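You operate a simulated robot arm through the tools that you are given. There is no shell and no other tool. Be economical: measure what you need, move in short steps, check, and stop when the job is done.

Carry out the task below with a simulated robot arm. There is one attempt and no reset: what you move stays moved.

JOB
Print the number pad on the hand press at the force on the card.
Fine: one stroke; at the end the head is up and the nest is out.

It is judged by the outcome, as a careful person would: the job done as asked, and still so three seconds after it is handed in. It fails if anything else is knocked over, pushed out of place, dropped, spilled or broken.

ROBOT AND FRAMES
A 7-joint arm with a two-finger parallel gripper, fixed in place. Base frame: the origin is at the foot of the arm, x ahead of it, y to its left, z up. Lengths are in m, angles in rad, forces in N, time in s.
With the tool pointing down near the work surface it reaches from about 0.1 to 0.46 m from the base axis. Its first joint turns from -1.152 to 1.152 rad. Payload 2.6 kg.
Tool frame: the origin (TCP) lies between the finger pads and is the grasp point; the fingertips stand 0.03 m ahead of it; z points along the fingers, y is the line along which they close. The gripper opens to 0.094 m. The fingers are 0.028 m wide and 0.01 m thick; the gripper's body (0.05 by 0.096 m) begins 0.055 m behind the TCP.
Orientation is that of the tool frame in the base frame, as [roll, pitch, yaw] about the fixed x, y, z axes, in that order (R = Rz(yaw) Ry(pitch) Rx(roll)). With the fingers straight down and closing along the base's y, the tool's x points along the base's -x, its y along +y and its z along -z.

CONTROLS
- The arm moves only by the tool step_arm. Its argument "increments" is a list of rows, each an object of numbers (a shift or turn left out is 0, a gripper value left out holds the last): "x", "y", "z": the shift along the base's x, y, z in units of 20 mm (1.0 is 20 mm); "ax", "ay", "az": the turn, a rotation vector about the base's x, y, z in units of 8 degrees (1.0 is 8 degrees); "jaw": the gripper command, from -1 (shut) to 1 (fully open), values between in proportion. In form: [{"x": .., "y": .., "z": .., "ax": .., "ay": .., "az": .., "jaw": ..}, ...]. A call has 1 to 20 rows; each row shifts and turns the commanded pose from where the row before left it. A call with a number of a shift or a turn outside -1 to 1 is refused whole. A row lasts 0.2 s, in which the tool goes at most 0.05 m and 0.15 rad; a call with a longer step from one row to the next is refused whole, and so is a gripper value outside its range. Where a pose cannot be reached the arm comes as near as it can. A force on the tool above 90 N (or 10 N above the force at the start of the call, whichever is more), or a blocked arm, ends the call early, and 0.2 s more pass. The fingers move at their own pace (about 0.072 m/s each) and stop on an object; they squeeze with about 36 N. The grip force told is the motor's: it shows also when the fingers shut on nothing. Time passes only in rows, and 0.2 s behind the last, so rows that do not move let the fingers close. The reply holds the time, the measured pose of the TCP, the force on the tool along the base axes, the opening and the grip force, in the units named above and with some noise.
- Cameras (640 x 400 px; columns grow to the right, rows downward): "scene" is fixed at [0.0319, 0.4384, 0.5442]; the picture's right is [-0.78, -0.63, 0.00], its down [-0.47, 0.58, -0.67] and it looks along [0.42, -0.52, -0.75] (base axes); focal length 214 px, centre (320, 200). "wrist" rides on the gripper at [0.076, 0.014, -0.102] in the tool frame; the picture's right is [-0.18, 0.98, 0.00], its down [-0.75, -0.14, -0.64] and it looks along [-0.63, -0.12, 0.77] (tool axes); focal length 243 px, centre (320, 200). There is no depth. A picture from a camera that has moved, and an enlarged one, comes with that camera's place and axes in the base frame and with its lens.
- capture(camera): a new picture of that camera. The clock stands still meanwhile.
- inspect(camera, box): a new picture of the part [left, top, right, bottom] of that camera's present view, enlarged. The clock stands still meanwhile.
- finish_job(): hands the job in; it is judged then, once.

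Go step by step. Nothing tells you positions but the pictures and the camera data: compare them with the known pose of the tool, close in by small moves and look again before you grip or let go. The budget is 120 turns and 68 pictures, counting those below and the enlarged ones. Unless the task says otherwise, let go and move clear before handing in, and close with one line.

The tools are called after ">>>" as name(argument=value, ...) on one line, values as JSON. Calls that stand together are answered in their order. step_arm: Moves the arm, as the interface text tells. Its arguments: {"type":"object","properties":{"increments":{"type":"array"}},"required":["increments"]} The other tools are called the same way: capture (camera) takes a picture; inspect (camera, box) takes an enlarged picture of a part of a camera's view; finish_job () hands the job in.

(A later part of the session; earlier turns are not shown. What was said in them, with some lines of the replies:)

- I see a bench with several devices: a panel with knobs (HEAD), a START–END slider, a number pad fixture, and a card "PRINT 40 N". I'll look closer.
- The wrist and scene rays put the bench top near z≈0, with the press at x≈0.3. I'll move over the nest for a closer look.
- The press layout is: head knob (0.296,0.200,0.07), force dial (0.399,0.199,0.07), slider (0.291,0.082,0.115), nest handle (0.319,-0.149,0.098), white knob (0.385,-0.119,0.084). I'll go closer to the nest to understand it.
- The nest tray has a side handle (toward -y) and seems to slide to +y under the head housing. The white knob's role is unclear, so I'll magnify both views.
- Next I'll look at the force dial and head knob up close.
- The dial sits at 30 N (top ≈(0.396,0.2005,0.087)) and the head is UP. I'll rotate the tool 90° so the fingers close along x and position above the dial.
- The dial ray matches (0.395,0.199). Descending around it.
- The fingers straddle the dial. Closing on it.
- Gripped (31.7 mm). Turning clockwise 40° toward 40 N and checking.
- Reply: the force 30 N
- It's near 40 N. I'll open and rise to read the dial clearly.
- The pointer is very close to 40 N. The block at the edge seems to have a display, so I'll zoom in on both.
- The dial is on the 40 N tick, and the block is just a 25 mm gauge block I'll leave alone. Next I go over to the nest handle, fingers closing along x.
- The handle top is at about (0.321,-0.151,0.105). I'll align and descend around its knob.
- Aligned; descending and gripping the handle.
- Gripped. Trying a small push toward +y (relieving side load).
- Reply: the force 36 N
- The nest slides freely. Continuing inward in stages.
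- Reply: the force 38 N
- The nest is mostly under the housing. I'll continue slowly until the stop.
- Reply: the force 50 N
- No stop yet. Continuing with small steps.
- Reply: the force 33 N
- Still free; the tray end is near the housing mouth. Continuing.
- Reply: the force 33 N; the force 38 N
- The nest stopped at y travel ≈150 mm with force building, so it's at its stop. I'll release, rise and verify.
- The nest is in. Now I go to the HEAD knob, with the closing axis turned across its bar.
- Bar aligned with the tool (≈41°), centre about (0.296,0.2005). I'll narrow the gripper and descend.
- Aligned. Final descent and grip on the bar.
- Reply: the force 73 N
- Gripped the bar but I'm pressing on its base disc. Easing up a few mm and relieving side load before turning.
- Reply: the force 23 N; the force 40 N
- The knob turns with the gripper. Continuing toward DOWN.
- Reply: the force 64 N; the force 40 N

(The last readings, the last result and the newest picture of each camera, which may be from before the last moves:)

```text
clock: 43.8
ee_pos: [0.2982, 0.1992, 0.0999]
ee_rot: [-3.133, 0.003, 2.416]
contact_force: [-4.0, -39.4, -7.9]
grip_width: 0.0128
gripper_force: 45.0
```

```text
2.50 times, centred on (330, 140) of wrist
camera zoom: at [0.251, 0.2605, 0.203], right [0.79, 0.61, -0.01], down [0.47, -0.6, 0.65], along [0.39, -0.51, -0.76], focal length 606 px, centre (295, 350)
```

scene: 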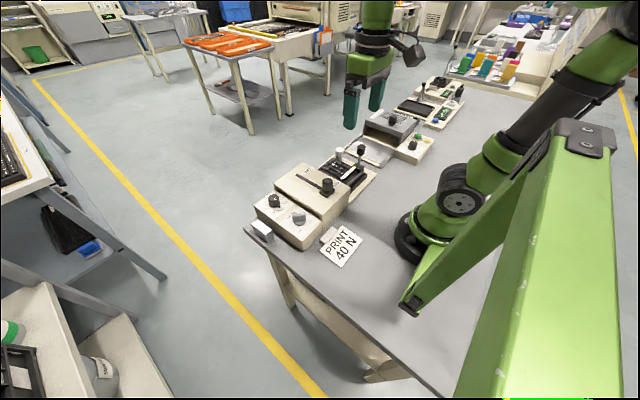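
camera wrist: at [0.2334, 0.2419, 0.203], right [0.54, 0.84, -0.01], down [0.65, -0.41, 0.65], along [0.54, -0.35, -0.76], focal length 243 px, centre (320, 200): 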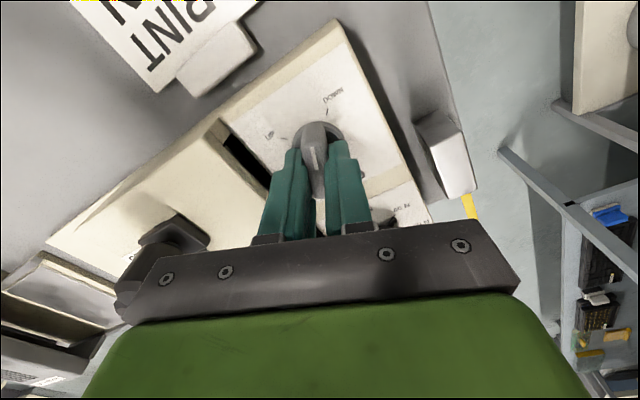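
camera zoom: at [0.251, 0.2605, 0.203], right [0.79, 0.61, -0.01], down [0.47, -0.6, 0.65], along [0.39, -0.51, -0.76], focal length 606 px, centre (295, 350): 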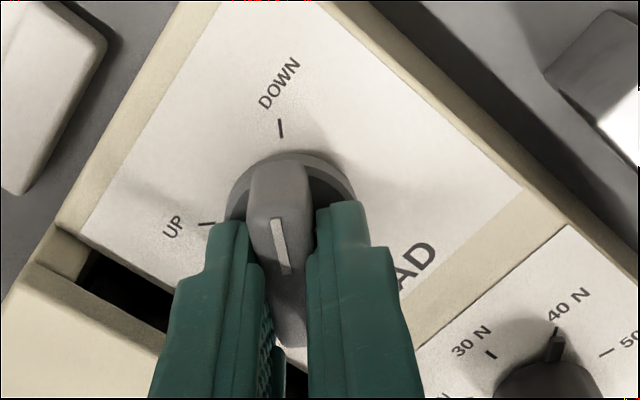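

The bar is within a few degrees of DOWN. One more nudge, then release and check.

>>> step_arm(increments=[{"az": -0.5, "y": -0.07}, {}, {"jaw": -0.6}, {"jaw": -0.3}, {}, {"z": 1}, {"z": 1}, {"z": 1}, {}])

>>> inspect(camera="wrist", box=[220, 20, 440, 180])

>>> inspect(camera="scene", box=[250, 140, 370, 230])

```text
clock: 45.8
ee_pos: [0.2998, 0.2018, 0.162]
ee_rot: [3.141, -0.001, 2.352]
contact_force: [-0.6, -0.7, 1.1]
grip_width: 0.0329
gripper_force: 0.1
```

```text
2.50 times, centred on (330, 100) of wrist
camera zoom: at [0.2563, 0.2652, 0.2655], right [0.83, 0.56, 0.0], down [0.43, -0.63, 0.64], along [0.36, -0.53, -0.77], focal length 606 px, centre (295, 450)
```

zoom: 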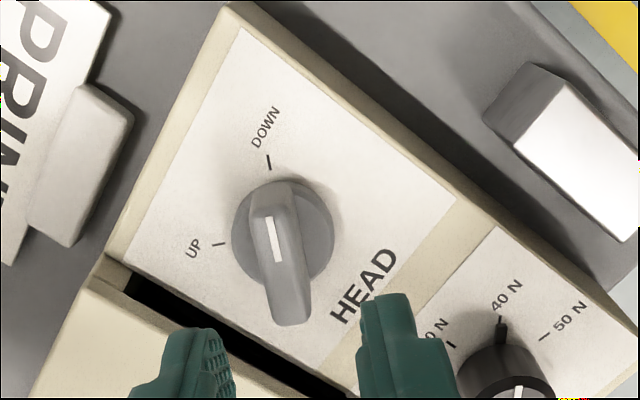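

```text
4.44 times, centred on (310, 185) of scene
camera zoom: at [0.0319, 0.4384, 0.5442], right [-0.78, -0.63, 0.0], down [-0.47, 0.58, -0.67], along [0.42, -0.52, -0.75], focal length 953 px, centre (364, 267)
```

zoom: 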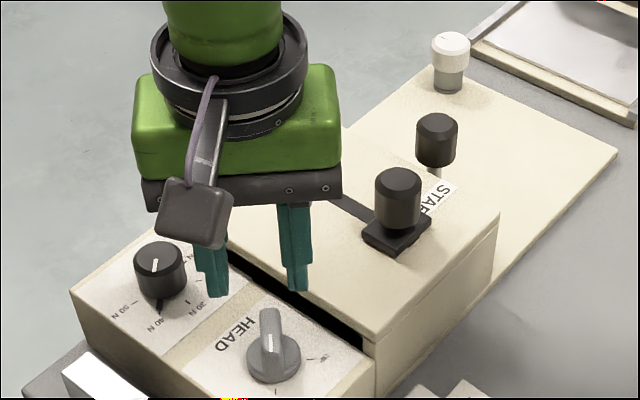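

HEAD is DOWN. Next, the slider knob (≈(0.292,0.0815), top ≈0.13), with fingers closing along x so they push it positively.

>>> step_arm(increments=[{"z": 1, "az": -0.7, "jaw": 0.1}, {"z": 1, "az": -0.7}, {"y": -1, "az": -0.7, "x": -0.07}, {"y": -1, "az": -0.7, "x": -0.07}, {"y": -1, "az": -0.7, "x": -0.07}, {"y": -1, "az": -0.7, "x": -0.07}, {"y": -1, "az": -0.7, "x": -0.07}, {"y": -1, "az": -0.7}, {}])

>>> capture(camera="wrist")

>>> inspect(camera="scene", box=[270, 120, 370, 200])

```text
clock: 47.8
ee_pos: [0.2933, 0.0805, 0.2019]
ee_rot: [3.14, -0.001, 1.57]
contact_force: [-0.1, -0.4, 0.6]
grip_width: 0.0516
gripper_force: 0.0
```

```text
20 pictures are left
camera wrist: at [0.3075, 0.1557, 0.305], right [0.98, -0.19, 0.0], down [-0.14, -0.75, 0.64], along [-0.12, -0.63, -0.77], focal length 243 px, centre (320, 200)
```

wrist: 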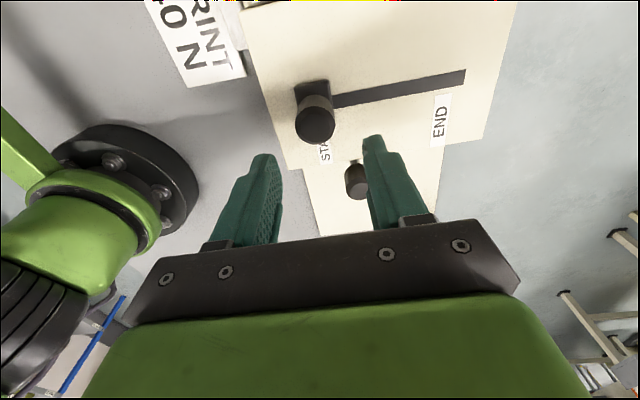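

```text
5.00 times, centred on (320, 160) of scene
camera zoom: at [0.032, 0.4384, 0.5442], right [-0.78, -0.63, 0.0], down [-0.47, 0.58, -0.67], along [0.42, -0.52, -0.75], focal length 1072 px, centre (320, 400)
```

zoom: 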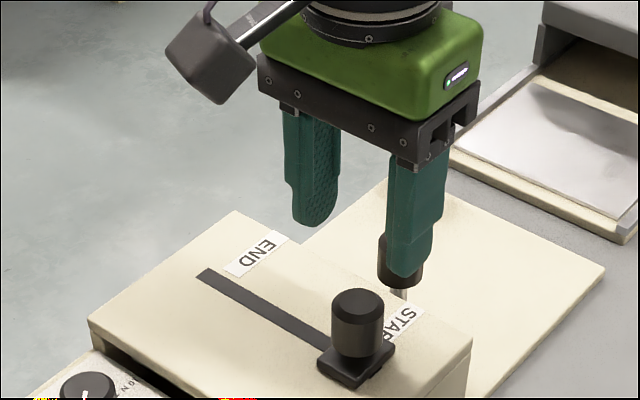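

Slider knob top is at (0.290,0.085,0.132). Descending and gripping it.

>>> step_arm(increments=[{"x": -0.15, "y": 0.23}, {"z": -1}, {"z": -1}, {"z": -1}, {"z": -0.8}, {}, {"jaw": -0.3}, {"jaw": -0.6}, {"jaw": -1}, {}])

>>> inspect(camera="scene", box=[270, 120, 370, 200])

```text
clock: 50.0
ee_pos: [0.2903, 0.0867, 0.127]
ee_rot: [-3.141, 0.0, 1.572]
contact_force: [6.7, 0.7, -9.2]
grip_width: 0.0298
gripper_force: 44.8
```

```text
5.00 times, centred on (320, 160) of scene
camera zoom: at [0.032, 0.4385, 0.5441], right [-0.78, -0.63, 0.0], down [-0.47, 0.58, -0.67], along [0.42, -0.52, -0.75], focal length 1072 px, centre (320, 400)
```

zoom: 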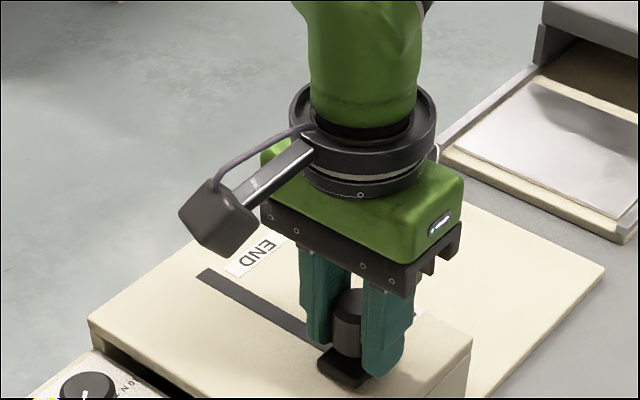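

Gripped. Making one steady stroke toward END.

>>> step_arm(increments=[{"x": 0.4}, {"x": 0.4}, {"x": 0.4}, {"x": 0.4}, {"x": 0.4}, {"x": 0.4}, {"x": 0.4}, {"x": 0.4}, {"x": 0.4}, {"x": 0.4}, {"x": 0.4}, {"x": 0.4}])

>>> inspect(camera="scene", box=[260, 120, 360, 200])

```text
clock: 52.6
ee_pos: [0.3838, 0.087, 0.1247]
ee_rot: [3.139, -0.002, 1.569]
contact_force: [-0.9, 7.3, 24.2]
grip_width: 0.0297
gripper_force: 45.1
```

```text
5.00 times, centred on (310, 160) of scene
camera zoom: at [0.0318, 0.4384, 0.5442], right [-0.78, -0.63, 0.0], down [-0.47, 0.58, -0.67], along [0.42, -0.52, -0.75], focal length 1072 px, centre (370, 400)
```

zoom: 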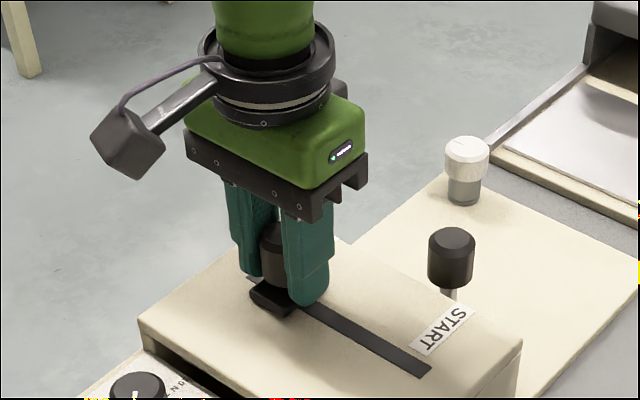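

Some slot is still left. Continuing to the stop.

>>> step_arm(increments=[{"x": 0.3, "z": 0.04}, {"x": 0.3}, {"x": 0.3}, {"x": 0.2}, {}])

>>> inspect(camera="scene", box=[260, 120, 360, 200])

```text
clock: 53.8
ee_pos: [0.4019, 0.0867, 0.1253]
ee_rot: [-3.127, 0.0, 1.566]
contact_force: [-69.2, -13.5, 50.2]
grip_width: 0.0299
gripper_force: 45.8
```

```text
5.00 times, centred on (310, 160) of scene
camera zoom: at [0.0316, 0.4384, 0.5442], right [-0.78, -0.63, 0.0], down [-0.47, 0.58, -0.67], along [0.42, -0.52, -0.75], focal length 1072 px, centre (370, 400)
```

zoom: 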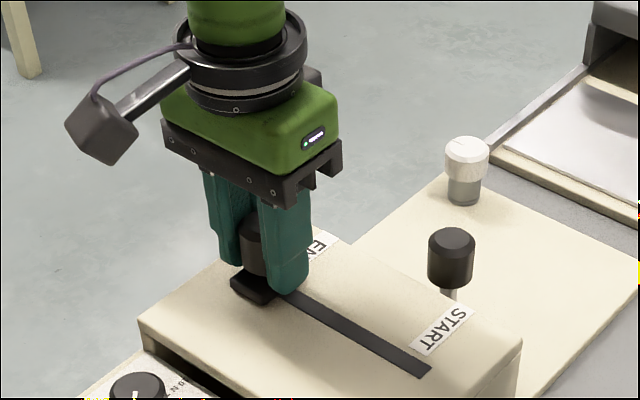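

End stop reached (110 mm stroke, force built up). Releasing, rising, and returning to the HEAD knob.

>>> step_arm(increments=[{"x": -0.12}, {"jaw": -0.3}, {"jaw": -0.0}, {}, {"z": 1}, {"z": 1}, {"z": 1}, {"z": 0.8}, {"x": -0.9, "y": 0.95, "az": 0.93, "jaw": -0.25}, {"x": -0.9, "y": 0.95, "az": 0.93}, {"x": -0.9, "y": 0.95, "az": 0.93}, {"x": -0.9, "y": 0.95, "az": 0.93}, {"x": -0.9, "y": 0.95, "az": 0.93}, {"x": -0.9, "y": 0.95, "az": 0.93}, {}])

>>> capture(camera="wrist")

>>> inspect(camera="scene", box=[250, 130, 370, 220])

```text
clock: 57.0
ee_pos: [0.2944, 0.2004, 0.201]
ee_rot: [-3.141, 0.0, 2.351]
contact_force: [0.7, -0.1, 0.1]
grip_width: 0.0353
gripper_force: 0.1
```

```text
15 pictures are left
camera wrist: at [0.2507, 0.2621, 0.3045], right [0.83, 0.56, 0.0], down [0.43, -0.63, 0.64], along [0.36, -0.53, -0.77], focal length 243 px, centre (320, 200)
```

wrist: 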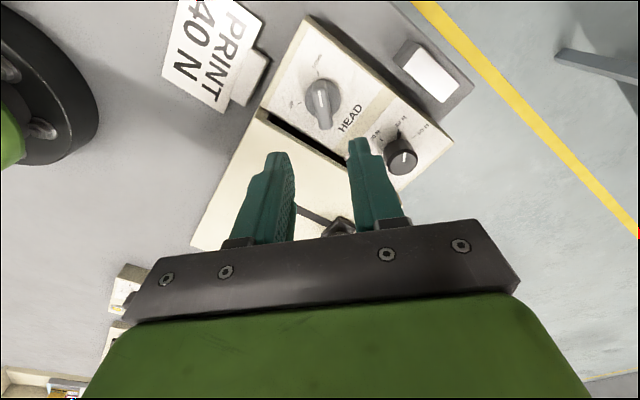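

```text
4.44 times, centred on (310, 175) of scene
camera zoom: at [0.0319, 0.4385, 0.5442], right [-0.78, -0.63, 0.0], down [-0.47, 0.58, -0.67], along [0.42, -0.52, -0.75], focal length 953 px, centre (364, 311)
```

zoom: 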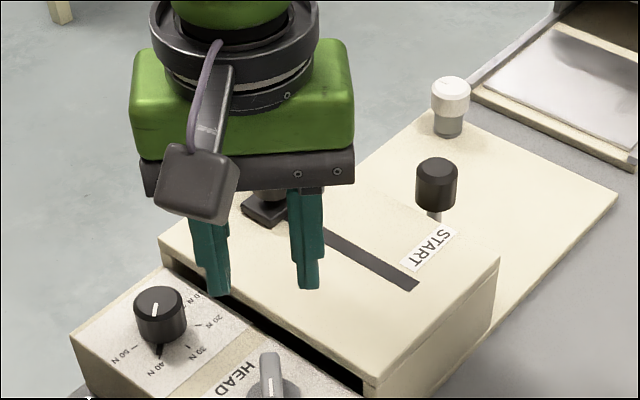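

Slider is at END. Descending on the HEAD bar at the position it was released from.

>>> step_arm(increments=[{"x": 0.2, "y": 0.03}, {"z": -1}, {"z": -1}, {"z": -1}, {"z": -0.8}, {"z": -0.6}, {"z": -0.4}, {}, {"jaw": -0.6}, {"jaw": -1}, {}, {}])

>>> capture(camera="wrist")

```text
clock: 59.6
ee_pos: [0.2972, 0.1995, 0.1048]
ee_rot: [-3.137, 0.0, 2.349]
contact_force: [-15.0, -12.5, 2.7]
grip_width: 0.0126
gripper_force: 44.9
```

```text
13 pictures are left
camera wrist: at [0.2546, 0.2631, 0.2084], right [0.83, 0.56, 0.0], down [0.43, -0.63, 0.64], along [0.36, -0.53, -0.77], focal length 243 px, centre (320, 200)
```

wrist: 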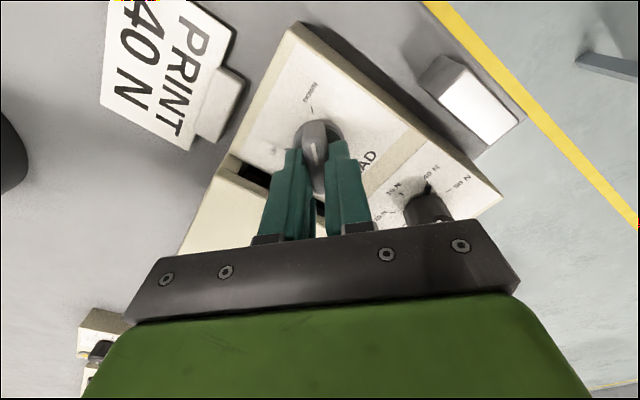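

Gripped. Turning back toward UP, in two halves.

>>> step_arm(increments=[{"x": -0.03, "y": -0.03}, {"az": 0.7}, {"az": 0.7}, {"az": 0.7}, {"az": 0.7}, {"az": 0.7}, {"az": 0.7, "y": 0.05}, {"az": 0.7, "y": 0.05}, {}])

```text
clock: 61.6
ee_pos: [0.2989, 0.2018, 0.1046]
ee_rot: [-3.141, 0.0, 3.037]
contact_force: [0.0, 15.8, -32.0]
grip_width: 0.0129
gripper_force: 44.7
```

>>> step_arm(increments=[{"z": -0.04, "y": 0.05}, {"az": 0.75}, {"az": 0.75}, {"az": 0.75}, {"az": 0.75, "y": 0.04}, {"az": 0.75}, {"az": 0.75, "y": 0.04}, {"az": 0.75}, {"az": 0.75}, {}])

>>> inspect(camera="wrist", box=[220, 60, 440, 220])

```text
clock: 63.8
ee_pos: [0.2983, 0.2043, 0.1054]
ee_rot: [3.14, -0.006, -2.411]
contact_force: [-19.3, -18.2, 14.7]
grip_width: 0.0127
gripper_force: 44.6
```

```text
2.50 times, centred on (330, 140) of wrist
camera zoom: at [0.2322, 0.1635, 0.2088], right [-0.52, 0.86, 0.0], down [0.66, 0.4, 0.64], along [0.55, 0.33, -0.77], focal length 606 px, centre (295, 350)
```

zoom: 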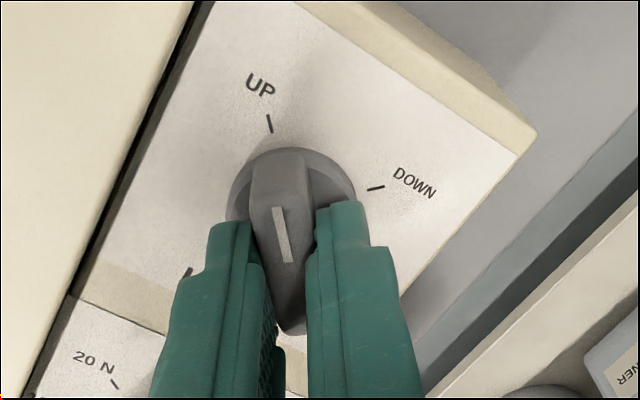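

The bar points at UP. Releasing, rising and checking.

>>> step_arm(increments=[{"jaw": -0.6}, {"jaw": -0.3}, {}, {"z": 1}, {"z": 1}, {"z": 1}, {"z": 1}, {}])

>>> inspect(camera="wrist", box=[220, 20, 440, 180])

```text
clock: 65.6
ee_pos: [0.2997, 0.2041, 0.1853]
ee_rot: [-3.141, -0.001, -2.412]
contact_force: [0.7, 0.3, 0.6]
grip_width: 0.0327
gripper_force: 0.1
```

```text
2.50 times, centred on (330, 100) of wrist
camera zoom: at [0.2329, 0.1639, 0.289], right [-0.52, 0.86, 0.0], down [0.66, 0.4, 0.64], along [0.55, 0.33, -0.77], focal length 606 px, centre (295, 450)
```

zoom: 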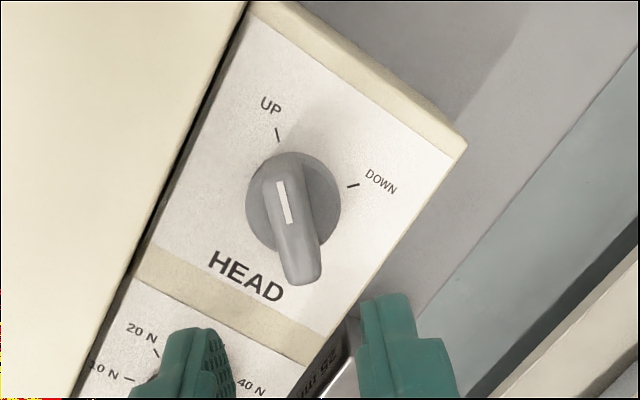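

HEAD is UP. Now going to the nest handle to pull it out.

>>> step_arm(increments=[{"z": 0.8, "jaw": 0.05}, {"y": -1, "x": 0.1, "az": 0.602}, {"y": -1, "x": 0.1, "az": 0.602}, {"y": -1, "x": 0.1, "az": 0.602}, {"y": -1, "x": 0.1, "az": 0.602}, {"y": -1, "x": 0.1, "az": 0.602}, {"y": -1, "x": 0.1, "az": 0.602}, {"y": -1, "x": 0.1, "az": 0.602}, {"y": -1, "x": 0.1, "az": 0.602}, {"y": -1, "x": 0.1, "az": 0.602}, {"y": -1, "x": 0.1, "az": 0.602}, {"y": -0.25}, {"z": -1}, {"z": -1}, {}])

>>> capture(camera="wrist")

```text
clock: 68.8
ee_pos: [0.317, 0.0008, 0.1611]
ee_rot: [-3.14, 0.0, -1.572]
contact_force: [0.4, 0.1, -0.5]
grip_width: 0.0494
gripper_force: 0.0
```

```text
10 pictures are left
camera wrist: at [0.3025, -0.0766, 0.2651], right [-0.98, 0.18, 0.0], down [0.14, 0.75, 0.64], along [0.12, 0.63, -0.77], focal length 243 px, centre (320, 200)
```

wrist: 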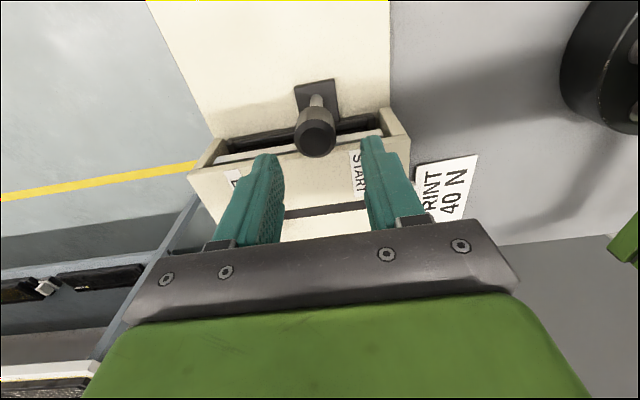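

>>> step_arm(increments=[{"x": 0.13, "y": -0.12}, {"z": -0.9}, {"z": -0.9}, {"z": -0.8}, {"z": -0.7}, {}, {"jaw": -0.3}, {"jaw": -1}, {}, {}])

>>> inspect(camera="scene", box=[280, 120, 400, 210])

```text
clock: 71.0
ee_pos: [0.3201, -0.0034, 0.0939]
ee_rot: [3.135, 0.0, -1.573]
contact_force: [-26.5, 0.7, 5.5]
grip_width: 0.0299
gripper_force: 44.7
```

```text
4.44 times, centred on (340, 165) of scene
camera zoom: at [0.0319, 0.4384, 0.5442], right [-0.78, -0.63, 0.0], down [-0.47, 0.58, -0.67], along [0.42, -0.52, -0.75], focal length 953 px, centre (231, 356)
```

zoom: 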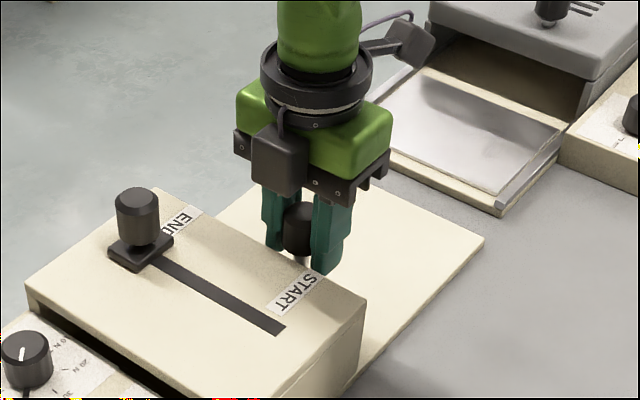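

Handle gripped. Pulling the nest out.

>>> step_arm(increments=[{"x": -0.05, "y": -0.3}, {"y": -0.4}, {"y": -0.5}, {"y": -0.5}, {"y": -0.5}, {"y": -0.5}, {"y": -0.5}, {"y": -0.5}, {}])

```text
clock: 73.0
ee_pos: [0.3197, -0.0778, 0.0957]
ee_rot: [3.142, 0.0, -1.572]
contact_force: [-15.8, 1.5, 10.1]
grip_width: 0.0298
gripper_force: 45.0
```

>>> step_arm(increments=[{"y": -0.5}, {"y": -0.5}, {"y": -0.5}, {"y": -0.5}, {"y": -0.5}, {"y": -0.5}, {"y": -0.4}, {"y": -0.25}, {}])

>>> inspect(camera="scene", box=[280, 110, 400, 200])

```text
clock: 75.0
ee_pos: [0.32, -0.1503, 0.096]
ee_rot: [-3.14, -0.002, -1.571]
contact_force: [-4.0, -2.3, 7.2]
grip_width: 0.0299
gripper_force: 45.3
```

```text
4.44 times, centred on (340, 155) of scene
camera zoom: at [0.0319, 0.4384, 0.5442], right [-0.78, -0.63, 0.0], down [-0.47, 0.58, -0.67], along [0.42, -0.52, -0.75], focal length 953 px, centre (231, 400)
```

zoom: 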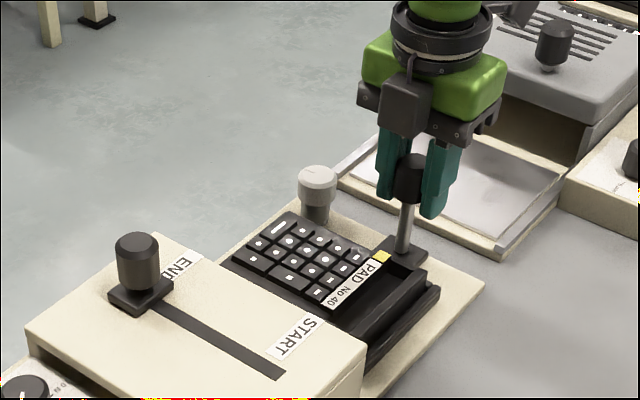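

The keys are printed. I'll nudge to the outer stop, release and rise.

>>> step_arm(increments=[{"y": -0.1}, {"y": -0.1}, {}, {"y": 0.05}, {"jaw": -0.2}, {"jaw": 0.1}, {}, {"z": 1}, {"z": 1}, {"z": 1}, {"z": 1}, {"z": 1}, {}])

>>> inspect(camera="scene", box=[240, 110, 400, 260])

>>> inspect(camera="scene", box=[310, 130, 390, 190])

```text
clock: 77.8
ee_pos: [0.3212, -0.1516, 0.1948]
ee_rot: [3.14, 0.0, -1.57]
contact_force: [-0.6, 0.5, 0.1]
grip_width: 0.0519
gripper_force: 0.1
```

```text
2.67 times, centred on (320, 185) of scene
camera zoom: at [0.0319, 0.4385, 0.5442], right [-0.78, -0.63, 0.0], down [-0.47, 0.58, -0.67], along [0.42, -0.52, -0.75], focal length 572 px, centre (320, 240)
```

zoom: 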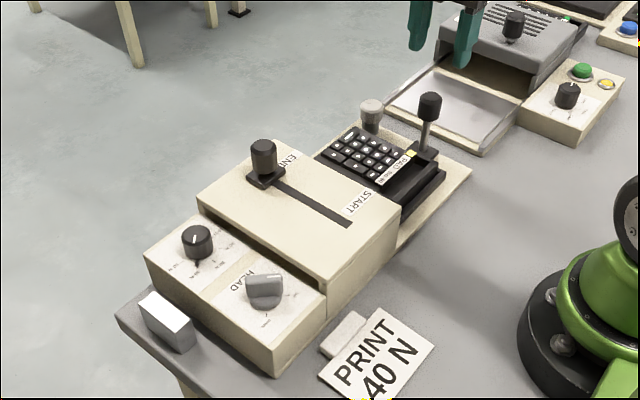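

```text
6.67 times, centred on (350, 160) of scene
camera zoom: at [0.0319, 0.4385, 0.5442], right [-0.78, -0.63, 0.0], down [-0.47, 0.58, -0.67], along [0.42, -0.52, -0.75], focal length 1430 px, centre (120, 467)
```

zoom: 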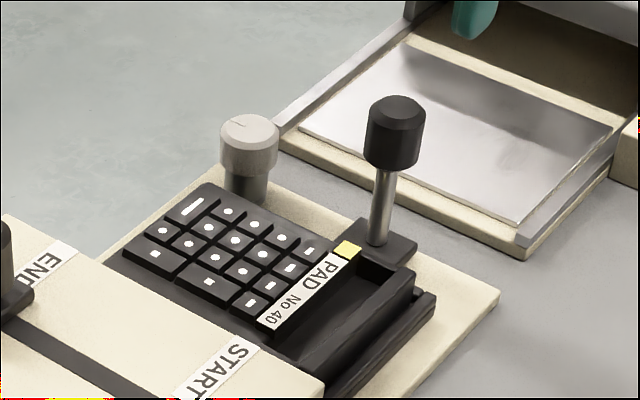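

The pad is printed, the head is up, the nest is out, the dial is at 40 N, and the arm is clear. Handing in.

>>> finish_job()

```text
The job is handed in.
```

The number pad is printed with one stroke with the dial at 40 N; the head is up, the nest is out, and the stroke slider was left at END.
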